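You operate a simulated robot arm through the tools that you are given. There is no shell and no other tool. Be economical: measure what you need, move in short steps, check, and stop when the job is done.

You are at the controls of a simulated robot arm. One attempt, no reset.

## Task
Put the carafe on the black coaster.

Only the result counts: the job must be done as asked and must still hold three seconds after the hand-in. Knocking over, shifting, dropping, spilling or breaking anything else fails it.

## Robot
A 5-joint arm with a two-finger parallel gripper, fixed in place. Base frame: the origin is at the foot of the arm, x ahead of it, y to its left, z up; the work surface is at about z = 0. Lengths are in cm, angles in rad, forces in N, time in s.
With the tool pointing down near the work surface it reaches from about 26 to 68 cm from the base axis. Its first joint turns from -1.152 to 1.152 rad. The tool tilts only in the upright plane through the base axis and itself; it spins freely about its own axis. Payload 2.9 kg.
The tool frame sits at the grasp point between the pads (the TCP): z along the fingers, y along the line on which they close. The tips reach 3 cm beyond it. Largest opening 11 cm; finger width 2, thickness 1; the body of the gripper, 4.8 by 11.2 cm, starts 5.5 cm behind the TCP.
Orientation is that of the tool frame in the base frame, as [roll, pitch, yaw] about the fixed x, y, z axes, in that order (R = Rz(yaw) Ry(pitch) Rx(roll)). With the fingers straight down and closing along the base's y, the tool's x points along the base's -x, its y along +y and its z along -z.

## Interface
- The arm moves only by the tool step_arm. Its argument "increments" is a list of rows, each a list of 3 entries, a list of its own where there are three numbers: the shift along the tool's x, y, z in cm, then the turn about the tool's z in degrees, then the closure in counts, from 0 (fully open) to 255 (shut). In form: [[[x, y, z], twist, hand], ...]. A call has 1 to 12 rows; each row shifts and turns the commanded pose from where the row before left it, along the tool's axes as they then stand. Each row takes 0.2 s and may step no farther than 5 cm and 0.15 rad from the row before; otherwise, or with a gripper value out of range, the whole call is refused. A pose out of reach is approached as far as the arm can. The call stops where the force on the tool passes 40 N (or 10 N more than at its start, if that is more) or the arm is blocked; 0.2 s more then pass. Each finger travels about 10.8 cm/s and halts on what it meets, pressing with about 29 N; the grip force reading is that of the motor and also rises with nothing between the fingers. The clock runs only during rows and for 0.2 s after the last one: add rows that do not move to give the fingers time. The reply holds the time, the measured pose of the TCP, the force on the tool along the base axes, the opening and the grip force, in the units named above and with some noise.
- Cameras (640 x 400 px; columns grow to the right, rows downward): "scene" is fixed at [2.48, -44.58, 60.58]; the picture's right is [0.87, -0.50, 0.00], its down [-0.27, -0.47, -0.84] and it looks along [0.42, 0.73, -0.54] (base axes); focal length 332 px, centre (320, 200). "wrist" rides on the gripper at [7.2, 1.7, -10.3] in the tool frame; the picture's right is [-0.23, 0.97, 0.00], its down [-0.76, -0.18, -0.62] and it looks along [-0.61, -0.14, 0.78] (tool axes); focal length 222 px, centre (320, 200).
- grab_frame(camera): a new picture of that camera. It takes no simulated time.
- point_at(camera, pixels): there is no depth. For up to 12 entries [column, row, z] of the newest picture of that camera ("zoom" is the newest enlarged one), the place [x, y] in the base frame at which the ray of that pixel passes the height z, good to about 0.3 cm. It takes no simulated time.
- zoom(camera, box): a new picture of the part [left, top, right, bottom] of that camera's present view, enlarged. It takes no simulated time.
- job_done(): hands the job in; it is judged then, once.

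Work in short steps. Measure before you move; look again where a grasp or a placing could have gone wrong, and mend it. You have 60 turns and 22 pictures in all, those below and enlarged ones among them. Open the gripper and draw the arm clear of the work before you hand the job in, unless the task says otherwise; then end with one line.

The tools are called after "Request:" as a command line: name --argument value ..., lists and objects as JSON in quotes. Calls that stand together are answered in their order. step_arm: Moves the arm, as the interface text tells. Its arguments: {"type":"object","properties":{"increments":{"type":"array"}},"required":["increments"]} The other tools are called the same way: grab_frame (camera) takes a picture; point_at (camera, pixels) gives the place at which the rays of pixels pass given heights; zoom (camera, box) takes an enlarged picture of a part of a camera's view; job_done () hands the job in.

At the start:

```text
t: 0.0
tcp_pos: [47.01, 10.56, 27.07]
ee_rot: [-3.141, 0.001, 3.141]
force: [-0.6, 0.1, 0.6]
finger_gap: 11.01
grip_force: 0.1
```

scene: 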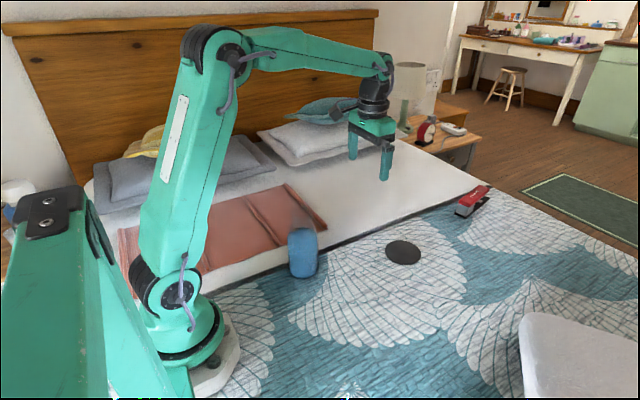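
wrist: 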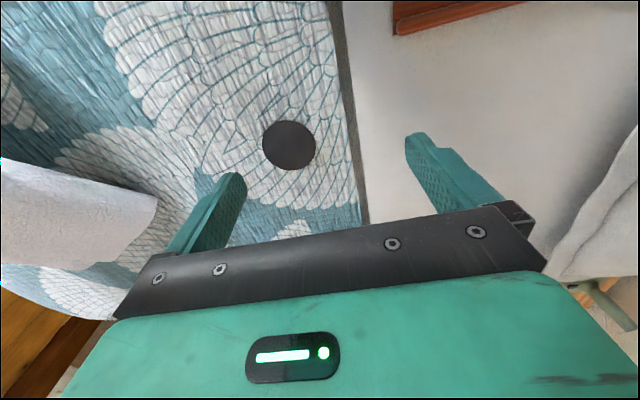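

The scene picture shows a blue vessel near (303,252), perhaps with a glassy upper part, and a black disc near (403,252). I'll zoom in on both.

Request:
zoom --camera "scene" --box '[240, 170, 440, 295]'

Request:
point_at --camera "scene" --pixels '[[403, 252, 0], [386, 252, 0], [421, 252, 0], [403, 240, 0], [403, 265, 0], [303, 277, 0], [290, 272, 0], [318, 270, 0], [474, 200, 0]]'

```text
3.20 times, centred on (340, 232) of scene
```

zoom: 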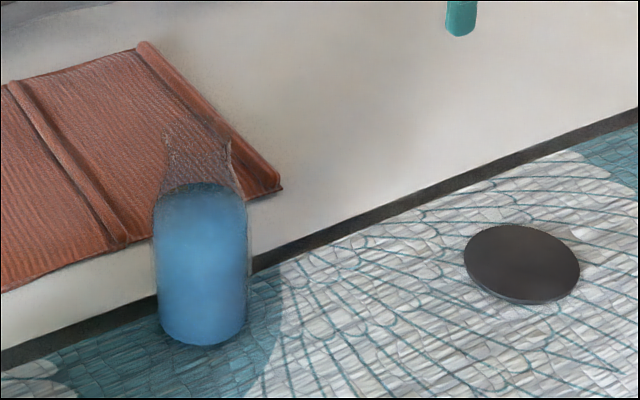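

```text
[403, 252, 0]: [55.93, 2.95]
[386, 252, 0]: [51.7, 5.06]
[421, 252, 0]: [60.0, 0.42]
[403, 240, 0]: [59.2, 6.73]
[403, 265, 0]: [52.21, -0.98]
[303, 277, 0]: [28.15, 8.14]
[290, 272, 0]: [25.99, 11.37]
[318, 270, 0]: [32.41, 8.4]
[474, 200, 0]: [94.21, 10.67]
```

The carafe is clear glass with blue liquid: body at zoom columns 153–247, base at row 345, mouth near row 135. I need its exact top, so I enlarge it and measure.

Request:
zoom --camera "scene" --box '[264, 200, 344, 250]'

Request:
zoom --camera "scene" --box '[264, 240, 344, 290]'

Request:
point_at --camera "scene" --pixels '[[301.6, 211, 12], [301.6, 211, 14], [301.6, 211, 16], [301.6, 211, 18], [302, 230, 10], [302, 230, 12]]'

```text
8.00 times, centred on (304, 225) of scene
```

zoom: 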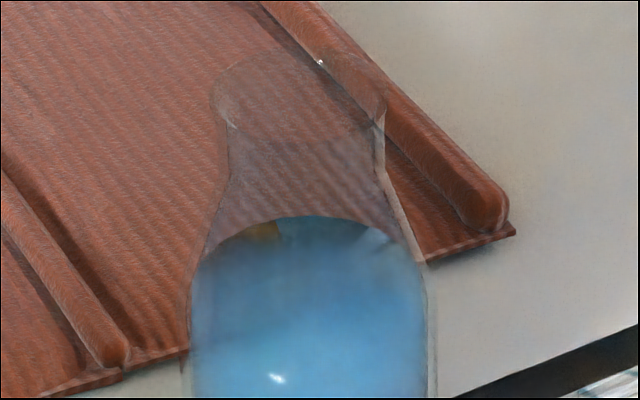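

```text
8.00 times, centred on (304, 265) of scene
```

zoom: 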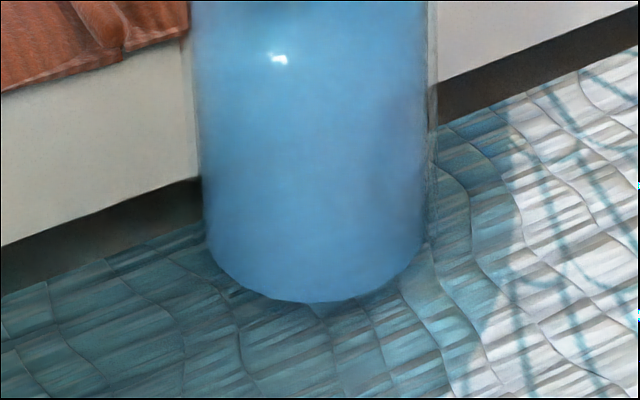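

```text
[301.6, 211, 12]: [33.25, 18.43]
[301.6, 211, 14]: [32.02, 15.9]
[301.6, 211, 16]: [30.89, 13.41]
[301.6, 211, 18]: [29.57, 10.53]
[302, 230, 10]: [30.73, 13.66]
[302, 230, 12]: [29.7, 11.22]
```

Estimates: carafe axis ≈ (29.7, 11.2), body r ≈ 3.8 up to z ≈ 10, mouth at z ≈ 17.5 (r ≈ 2.45), narrow neck just below. I move above it at the present height, tips well clear at z ≈ 24.

Request:
step_arm --increments '[[[3, 0.1, 0], 0, 0], [[3, 0.1, 0], 0, 0], [[3, 0.1, 0], 0, 0], [[3, 0.1, 0], 0, 0], [[3, 0.1, 0], 0, 0], [[2.2, 0.1, 0], 0, 0], [[0, 0, 0], 0, 0]]'

Request:
grab_frame --camera "wrist"

Request:
grab_frame --camera "scene"

```text
t: 1.6
tcp_pos: [29.89, 11.3, 27.12]
ee_rot: [-3.141, 0.0, -3.141]
force: [0.7, -0.5, -0.7]
finger_gap: 10.96
grip_force: 0.1
```

```text
16 pictures are left
```

wrist: 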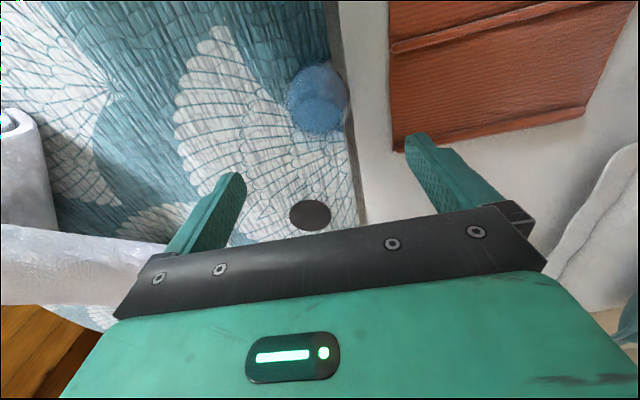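

```text
15 pictures are left
```

scene: 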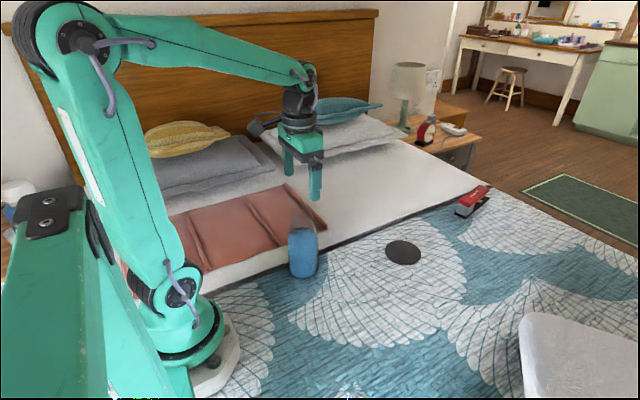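

The wrist view shows the carafe at about (317,100), which fits being under the TCP. I enlarge it to fix the mouth and base positions.

Request:
zoom --camera "wrist" --box '[256, 50, 384, 150]'

```text
4.00 times, centred on (320, 100) of wrist
```

zoom: 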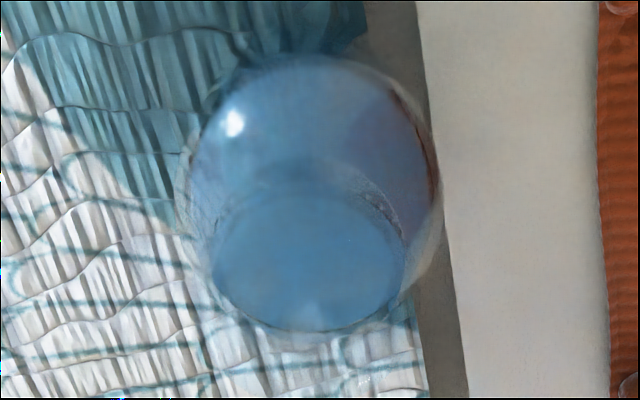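

The mouth ring appears at zoom ≈ columns 210–407, rows 155–335 and the body outline at columns 180–440. I convert these at their estimated heights.

Request:
point_at --camera "zoom" --pixels '[[308, 245, 17.5], [210, 245, 17.5], [407, 245, 17.5], [308, 335, 17.5], [308, 155, 17.5], [180, 190, 10], [440, 190, 10], [308, 55, 10], [308, 55, 0]]'

```text
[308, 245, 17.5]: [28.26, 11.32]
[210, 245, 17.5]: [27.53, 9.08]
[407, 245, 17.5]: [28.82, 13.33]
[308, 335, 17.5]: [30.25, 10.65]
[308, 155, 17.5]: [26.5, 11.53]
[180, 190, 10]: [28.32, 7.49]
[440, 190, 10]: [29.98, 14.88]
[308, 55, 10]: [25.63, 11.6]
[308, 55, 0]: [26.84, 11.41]
```

Wrist data put y at ≈ 11.2 clearly; x is 28.5–29.7, still uncertain. I descend 4 cm, tips still above the mouth, and look again.

Request:
step_arm --increments '[[[0.4, 0, 2], 0, 0], [[0, 0, 2], 0, 0], [[0, 0, 0], 0, 0]]'

Request:
zoom --camera "wrist" --box '[240, 50, 400, 150]'

```text
t: 2.4
tcp_pos: [29.39, 11.28, 23.11]
ee_rot: [3.141, 0.0, 3.141]
force: [-0.2, -0.4, -0.1]
finger_gap: 11.0
grip_force: 0.1
```

```text
4.00 times, centred on (320, 100) of wrist
```

zoom: 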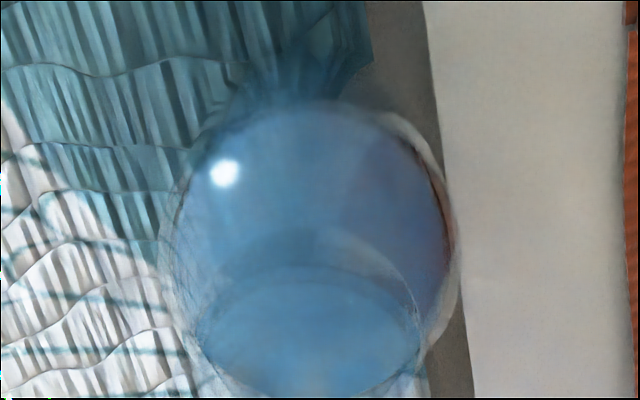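

The mouth runs off the bottom of the crop; I take a lower crop to see the whole ring.

Request:
zoom --camera "wrist" --box '[256, 85, 384, 165]'

```text
5.00 times, centred on (320, 125) of wrist
```

zoom: 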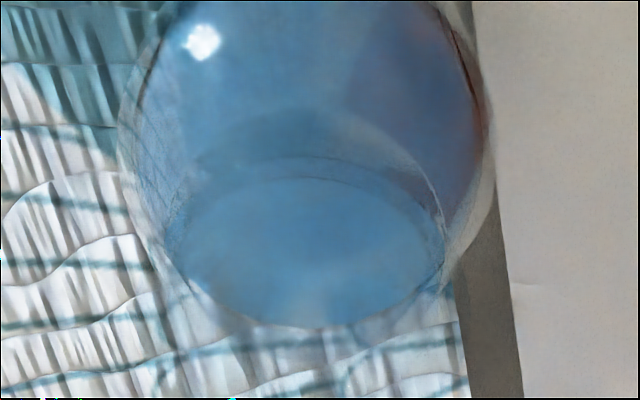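

Ring here: columns ≈ 163–445, top arc row ≈ 112, bottom row ≈ 328; body columns 118–492. I convert at several heights.

Request:
point_at --camera "zoom" --pixels '[[304, 220, 17.5], [304, 220, 16], [163, 240, 17.5], [445, 240, 17.5], [304, 328, 17.5], [304, 112, 17.5], [304, 328, 16], [118, 130, 10.5], [492, 130, 10.5]]'

```text
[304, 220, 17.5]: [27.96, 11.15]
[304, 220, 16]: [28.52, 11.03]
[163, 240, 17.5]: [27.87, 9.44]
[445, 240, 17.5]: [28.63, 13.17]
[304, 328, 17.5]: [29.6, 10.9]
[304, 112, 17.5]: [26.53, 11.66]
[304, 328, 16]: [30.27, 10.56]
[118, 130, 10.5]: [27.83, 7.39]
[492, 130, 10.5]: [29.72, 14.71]
```

The ring size (≈4 cm at z 17.5) disagrees with the scene's rim width (≈5 cm), so it may be the liquid seen through the neck. I zoom into a lower region for a fainter rim.

Request:
zoom --camera "wrist" --box '[272, 115, 368, 175]'

Request:
zoom --camera "scene" --box '[272, 190, 336, 230]'

```text
6.67 times, centred on (320, 145) of wrist
```

zoom: 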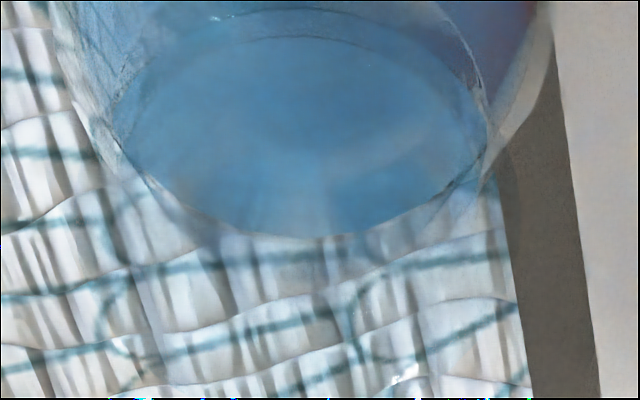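

```text
10.00 times, centred on (304, 210) of scene
```

zoom: 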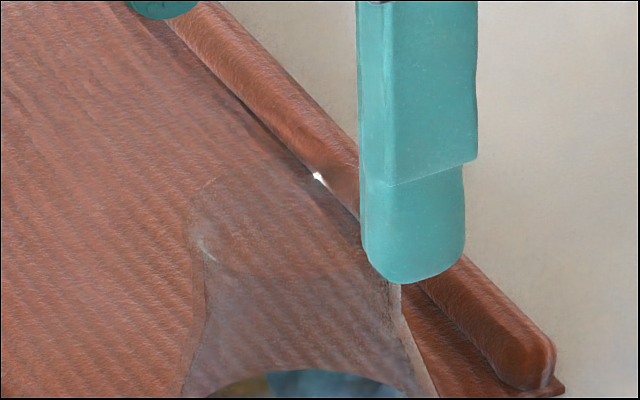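

A highlight at wrist ≈ (333,171) marks the near rim edge, at x ≈ 31.9, so the axis is ≈ (29.5, 11.2), agreeing with the scene. I descend to z ≈ 17 so the tips sit around the neck below the rim.

Request:
step_arm --increments '[[[-0.12, -0.05, 1.5], 0, 0], [[0, 0, 1.5], 0, 0], [[0, 0, 1.5], 0, 0], [[0, 0, 1.6], 0, 0], [[0, 0, 0], 0, 0]]'

Request:
zoom --camera "scene" --box '[256, 180, 352, 240]'

```text
t: 3.6
tcp_pos: [29.64, 11.3, 16.97]
ee_rot: [-3.142, 0.001, -3.141]
force: [-0.5, 0.5, -0.2]
finger_gap: 11.0
grip_force: 0.1
```

```text
6.67 times, centred on (304, 210) of scene
```

zoom: 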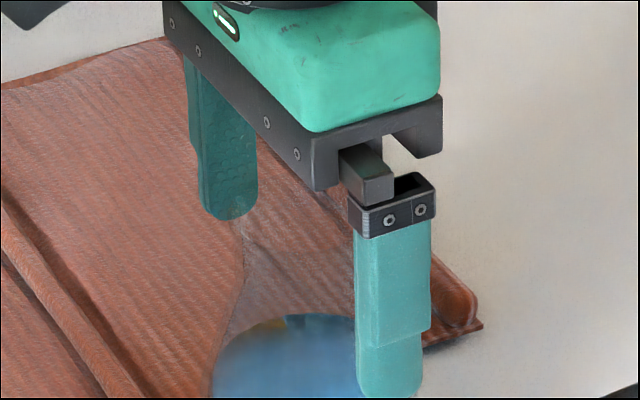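

The fingers straddle the neck without contact (gap 11, force ≈ 0). I close in stages.

Request:
step_arm --increments '[[[0, 0, 0], 0, 60], [[0, 0, 0], 0, 110], [[0, 0, 0], 0, 125], [[0, 0, 0], 0, 140], [[0, 0, 0], 0, 155], [[0, 0, 0], 0, 170], [[0, 0, 0], 0, 200], [[0, 0, 0], 0, 255], [[0, 0, 0], 0, 255]]'

Request:
zoom --camera "scene" --box '[240, 180, 368, 290]'

```text
t: 5.6
tcp_pos: [29.61, 11.25, 17.1]
ee_rot: [-3.141, 0.0, -3.139]
force: [-2.2, -5.3, 15.9]
finger_gap: 5.41
grip_force: 29.1
```

```text
3.64 times, centred on (304, 235) of scene
```

zoom: 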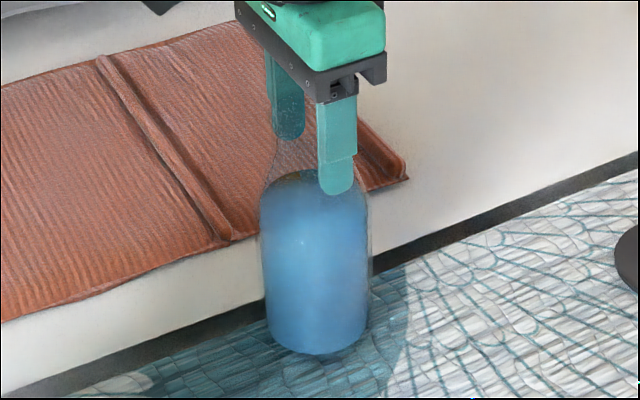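

Gap 5.41 with +16 N upward on the tool means the tips are wedged on the sloping shoulder. I open, rise 1.2 cm and grip again on the neck proper.

Request:
step_arm --increments '[[[0, 0, 0], 0, 110], [[0, 0, 0], 0, 90], [[0, 0, 0], 0, 90], [[0, 0, -0.7], 0, 90], [[0, 0, -0.5], 0, 90], [[0, 0, 0], 0, 90], [[0, 0, 0], 0, 125], [[0, 0, 0], 0, 140], [[0, 0, 0], 0, 155], [[0, 0, 0], 0, 180], [[0, 0, 0], 0, 255], [[0, 0, 0], 0, 255]]'

```text
t: 8.2
tcp_pos: [29.63, 11.26, 18.2]
ee_rot: [-3.142, 0.0, 3.141]
force: [-0.8, -1.4, 3.0]
finger_gap: 4.85
grip_force: 28.9
```

Now gap 4.85 (rim/neck) with only 3 N vertical: a clean grip. I lift gently 2 cm and check.

Request:
step_arm --increments '[[[0, 0, -0.3], 0, 255], [[0, 0, -0.4], 0, 255], [[0, 0, -0.5], 0, 255], [[0, 0, -0.5], 0, 255], [[0, 0, -0.3], 0, 255], [[0, 0, 0], 0, 255], [[0, 0, 0], 0, 255]]'

Request:
zoom --camera "scene" --box '[240, 170, 440, 295]'

```text
t: 9.8
tcp_pos: [29.51, 11.26, 20.23]
ee_rot: [3.139, -0.001, 3.14]
force: [0.7, -0.2, -6.7]
finger_gap: 4.79
grip_force: 29.1
```

```text
3.20 times, centred on (340, 232) of scene
```

zoom: 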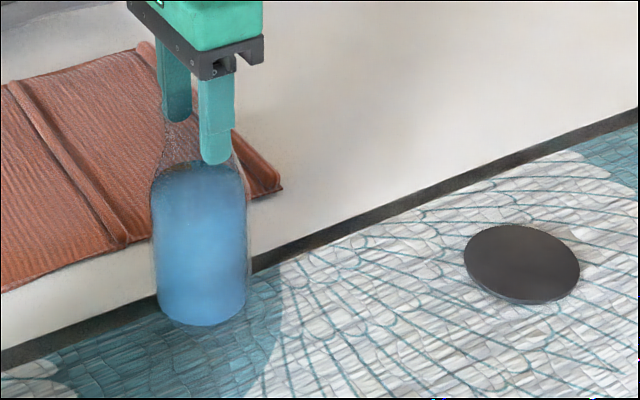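

The carafe hangs upright (6.7 N load, base raised 2 cm). The coaster's top ellipse spans zoom columns 464–580, rows 224–300; I locate its centre.

Request:
point_at --camera "zoom" --pixels '[[522, 262, 0.4], [464, 256, 0.4], [580, 268, 0.4], [507, 224, 0.4], [537, 300, 0.4], [197, 326, 2]]'

```text
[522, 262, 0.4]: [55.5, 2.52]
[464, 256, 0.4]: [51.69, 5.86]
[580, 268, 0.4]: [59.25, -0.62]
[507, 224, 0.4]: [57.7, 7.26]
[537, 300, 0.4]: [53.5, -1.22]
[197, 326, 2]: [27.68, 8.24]
```

Coaster centre ≈ (55.5, 2.75), radius ≈ 4.8. I carry the carafe there slowly in gentle steps, one cm higher.

Request:
step_arm --increments '[[[-0.3, -0.1, -0.3], 0, 255], [[-0.7, -0.23, -0.4], 0, 255], [[-1.1, -0.36, -0.3], 0, 255], [[-1.4, -0.46, 0], 0, 255], [[-1.5, -0.49, 0], 0, 255], [[-1.5, -0.49, 0], 0, 255], [[-1.5, -0.49, 0], 0, 255], [[-1.5, -0.49, 0], 0, 255], [[-1.4, -0.46, 0], 0, 255], [[-1.1, -0.36, 0], 0, 255], [[-0.7, -0.23, 0], 0, 255], [[-0.3, -0.1, 0], 0, 255]]'

```text
t: 12.4
tcp_pos: [42.51, 7.0, 21.26]
ee_rot: [3.141, 0.0, 3.142]
force: [0.0, 0.0, -8.0]
finger_gap: 4.77
grip_force: 29.3
```

Halfway at (42.5, 7.0), grip steady at 4.77. I carry on with the same profile: 13.0 in x and −4.25 in y.

Request:
step_arm --increments '[[[-0.3, -0.1, 0], 0, 255], [[-0.7, -0.23, 0], 0, 255], [[-1.1, -0.36, 0], 0, 255], [[-1.4, -0.46, 0], 0, 255], [[-1.5, -0.49, 0], 0, 255], [[-1.5, -0.49, 0], 0, 255], [[-1.5, -0.49, 0], 0, 255], [[-1.5, -0.49, 0], 0, 255], [[-1.4, -0.46, 0], 0, 255], [[-1.1, -0.36, 0], 0, 255], [[-0.7, -0.23, 0], 0, 255], [[-0.3, -0.1, 0], 0, 255]]'

Request:
zoom --camera "scene" --box '[340, 170, 468, 280]'

```text
t: 15.0
tcp_pos: [55.54, 2.77, 21.28]
ee_rot: [-3.141, -0.001, 3.141]
force: [-0.5, -0.3, -7.6]
finger_gap: 4.74
grip_force: 28.9
```

```text
3.64 times, centred on (404, 225) of scene
```

zoom: 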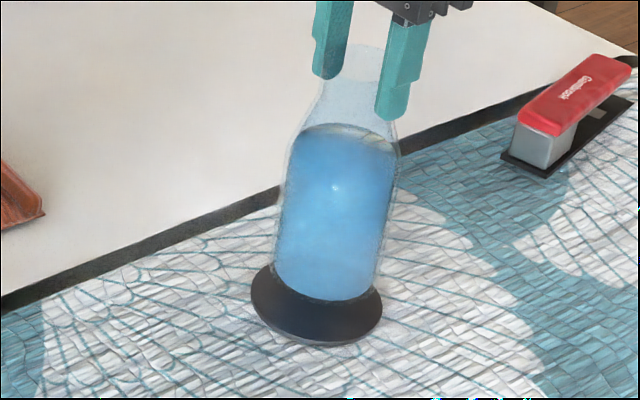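

The lean is just perspective (it matches the vertical vanishing point). I check the base position at its height of ≈ 3.1 and the coaster again.

Request:
point_at --camera "zoom" --pixels '[[328, 300, 3.1], [274, 262, 3.1], [380, 278, 3.1], [250, 297, 0.4], [383, 312, 0.4], [332, 342, 0.4]]'

```text
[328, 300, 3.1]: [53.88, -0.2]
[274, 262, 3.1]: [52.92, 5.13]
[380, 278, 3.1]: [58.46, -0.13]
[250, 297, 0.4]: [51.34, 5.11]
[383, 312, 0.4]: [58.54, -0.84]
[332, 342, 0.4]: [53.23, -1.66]
```

Base centre ≈ 0.3–0.4 cm right of the coaster centre as seen from the camera; I nudge it back and lower to about 0.7 cm above the coaster.

Request:
step_arm --increments '[[[0.12, 0.08, 0.3], 0, 255], [[0.13, 0.07, 0.5], 0, 255], [[0, 0, 0.5], 0, 255], [[0, 0, 0.4], 0, 255], [[0, 0, 0.2], 0, 255], [[0, 0, 0.1], 0, 255], [[0, 0, 0], 0, 255]]'

Request:
zoom --camera "scene" --box '[360, 220, 440, 280]'

```text
t: 16.6
tcp_pos: [55.27, 2.81, 19.12]
ee_rot: [-3.142, 0.001, -3.141]
force: [0.6, -0.5, -7.5]
finger_gap: 4.75
grip_force: 28.9
```

```text
6.67 times, centred on (400, 250) of scene
```

zoom: 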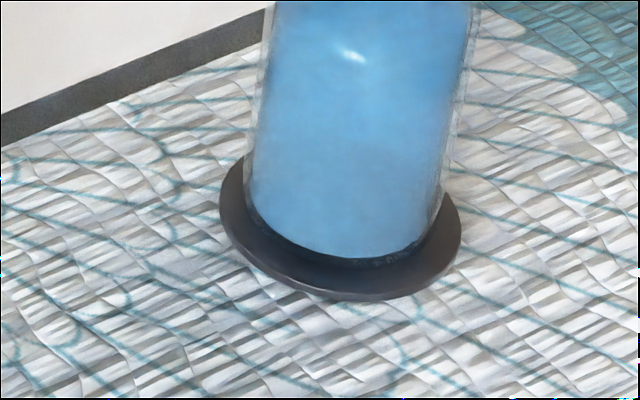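

Centred well: side margins 26/22 px, and front margin fits after the last ~0.5 cm. I lower in small steps watching for the load to vanish.

Request:
step_arm --increments '[[[0, 0, 0.15], 0, 255], [[0, 0, 0.15], 0, 255], [[0, 0, 0.1], 0, 255], [[0, 0, 0], 0, 255]]'

```text
t: 17.6
tcp_pos: [55.37, 2.87, 18.82]
ee_rot: [3.141, 0.001, -3.141]
force: [-0.9, -0.3, -1.9]
finger_gap: 4.76
grip_force: 28.7
```

The load fell from 7.5 to 1.9 N: nearly seated. A little more down, to zero net load.

Request:
step_arm --increments '[[[0, 0, 0.06], 0, 255], [[0, 0, 0], 0, 255]]'

Request:
zoom --camera "scene" --box '[340, 170, 468, 280]'

```text
t: 18.2
tcp_pos: [55.23, 2.77, 18.8]
ee_rot: [3.141, 0.001, -3.141]
force: [-2.1, 0.7, 5.6]
finger_gap: 4.75
grip_force: 29.4
```

```text
3.64 times, centred on (404, 225) of scene
```

zoom: 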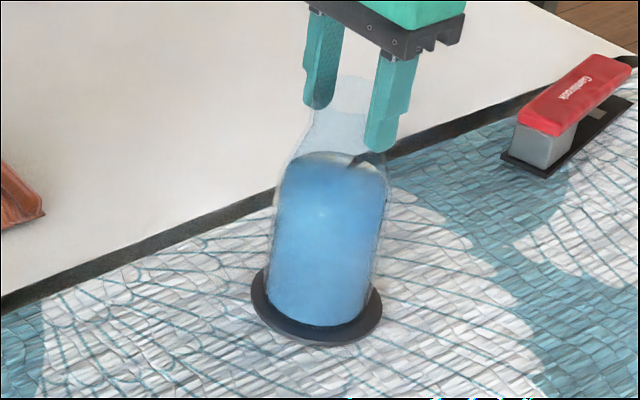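

The carafe is seated (5.6 N upward now) inside the coaster's rim. I open gradually, then rise straight up.

Request:
step_arm --increments '[[[0, 0, 0], 0, 140], [[0, 0, 0], 0, 125], [[0, 0, 0], 0, 90], [[0, 0, 0], 0, 40], [[0, 0, 0], 0, 0], [[0, 0, 0], 0, 0], [[0, 0, -1], 0, 0], [[0, 0, -2], 0, 0], [[0, 0, -2], 0, 0], [[0, 0, -2], 0, 0], [[0, 0, -2], 0, 0], [[0, 0, 0], 0, 0]]'

Request:
zoom --camera "scene" --box '[340, 170, 468, 280]'

```text
t: 20.8
tcp_pos: [55.28, 2.72, 27.73]
ee_rot: [3.142, 0.0, -3.141]
force: [0.2, -0.3, 0.1]
finger_gap: 10.99
grip_force: 0.1
```

```text
3.64 times, centred on (404, 225) of scene
```

zoom: 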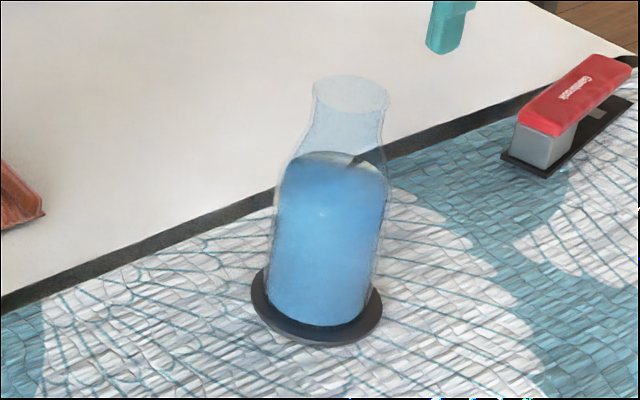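

The carafe stands upright on the coaster, and the gripper is open and clear above it at z ≈ 27.7. I hand in.

Request:
job_done

```text
The job is handed in.
```

The carafe is standing upright near the centre of the black coaster, nothing else was moved or spilled, and the arm is open and clear above it.
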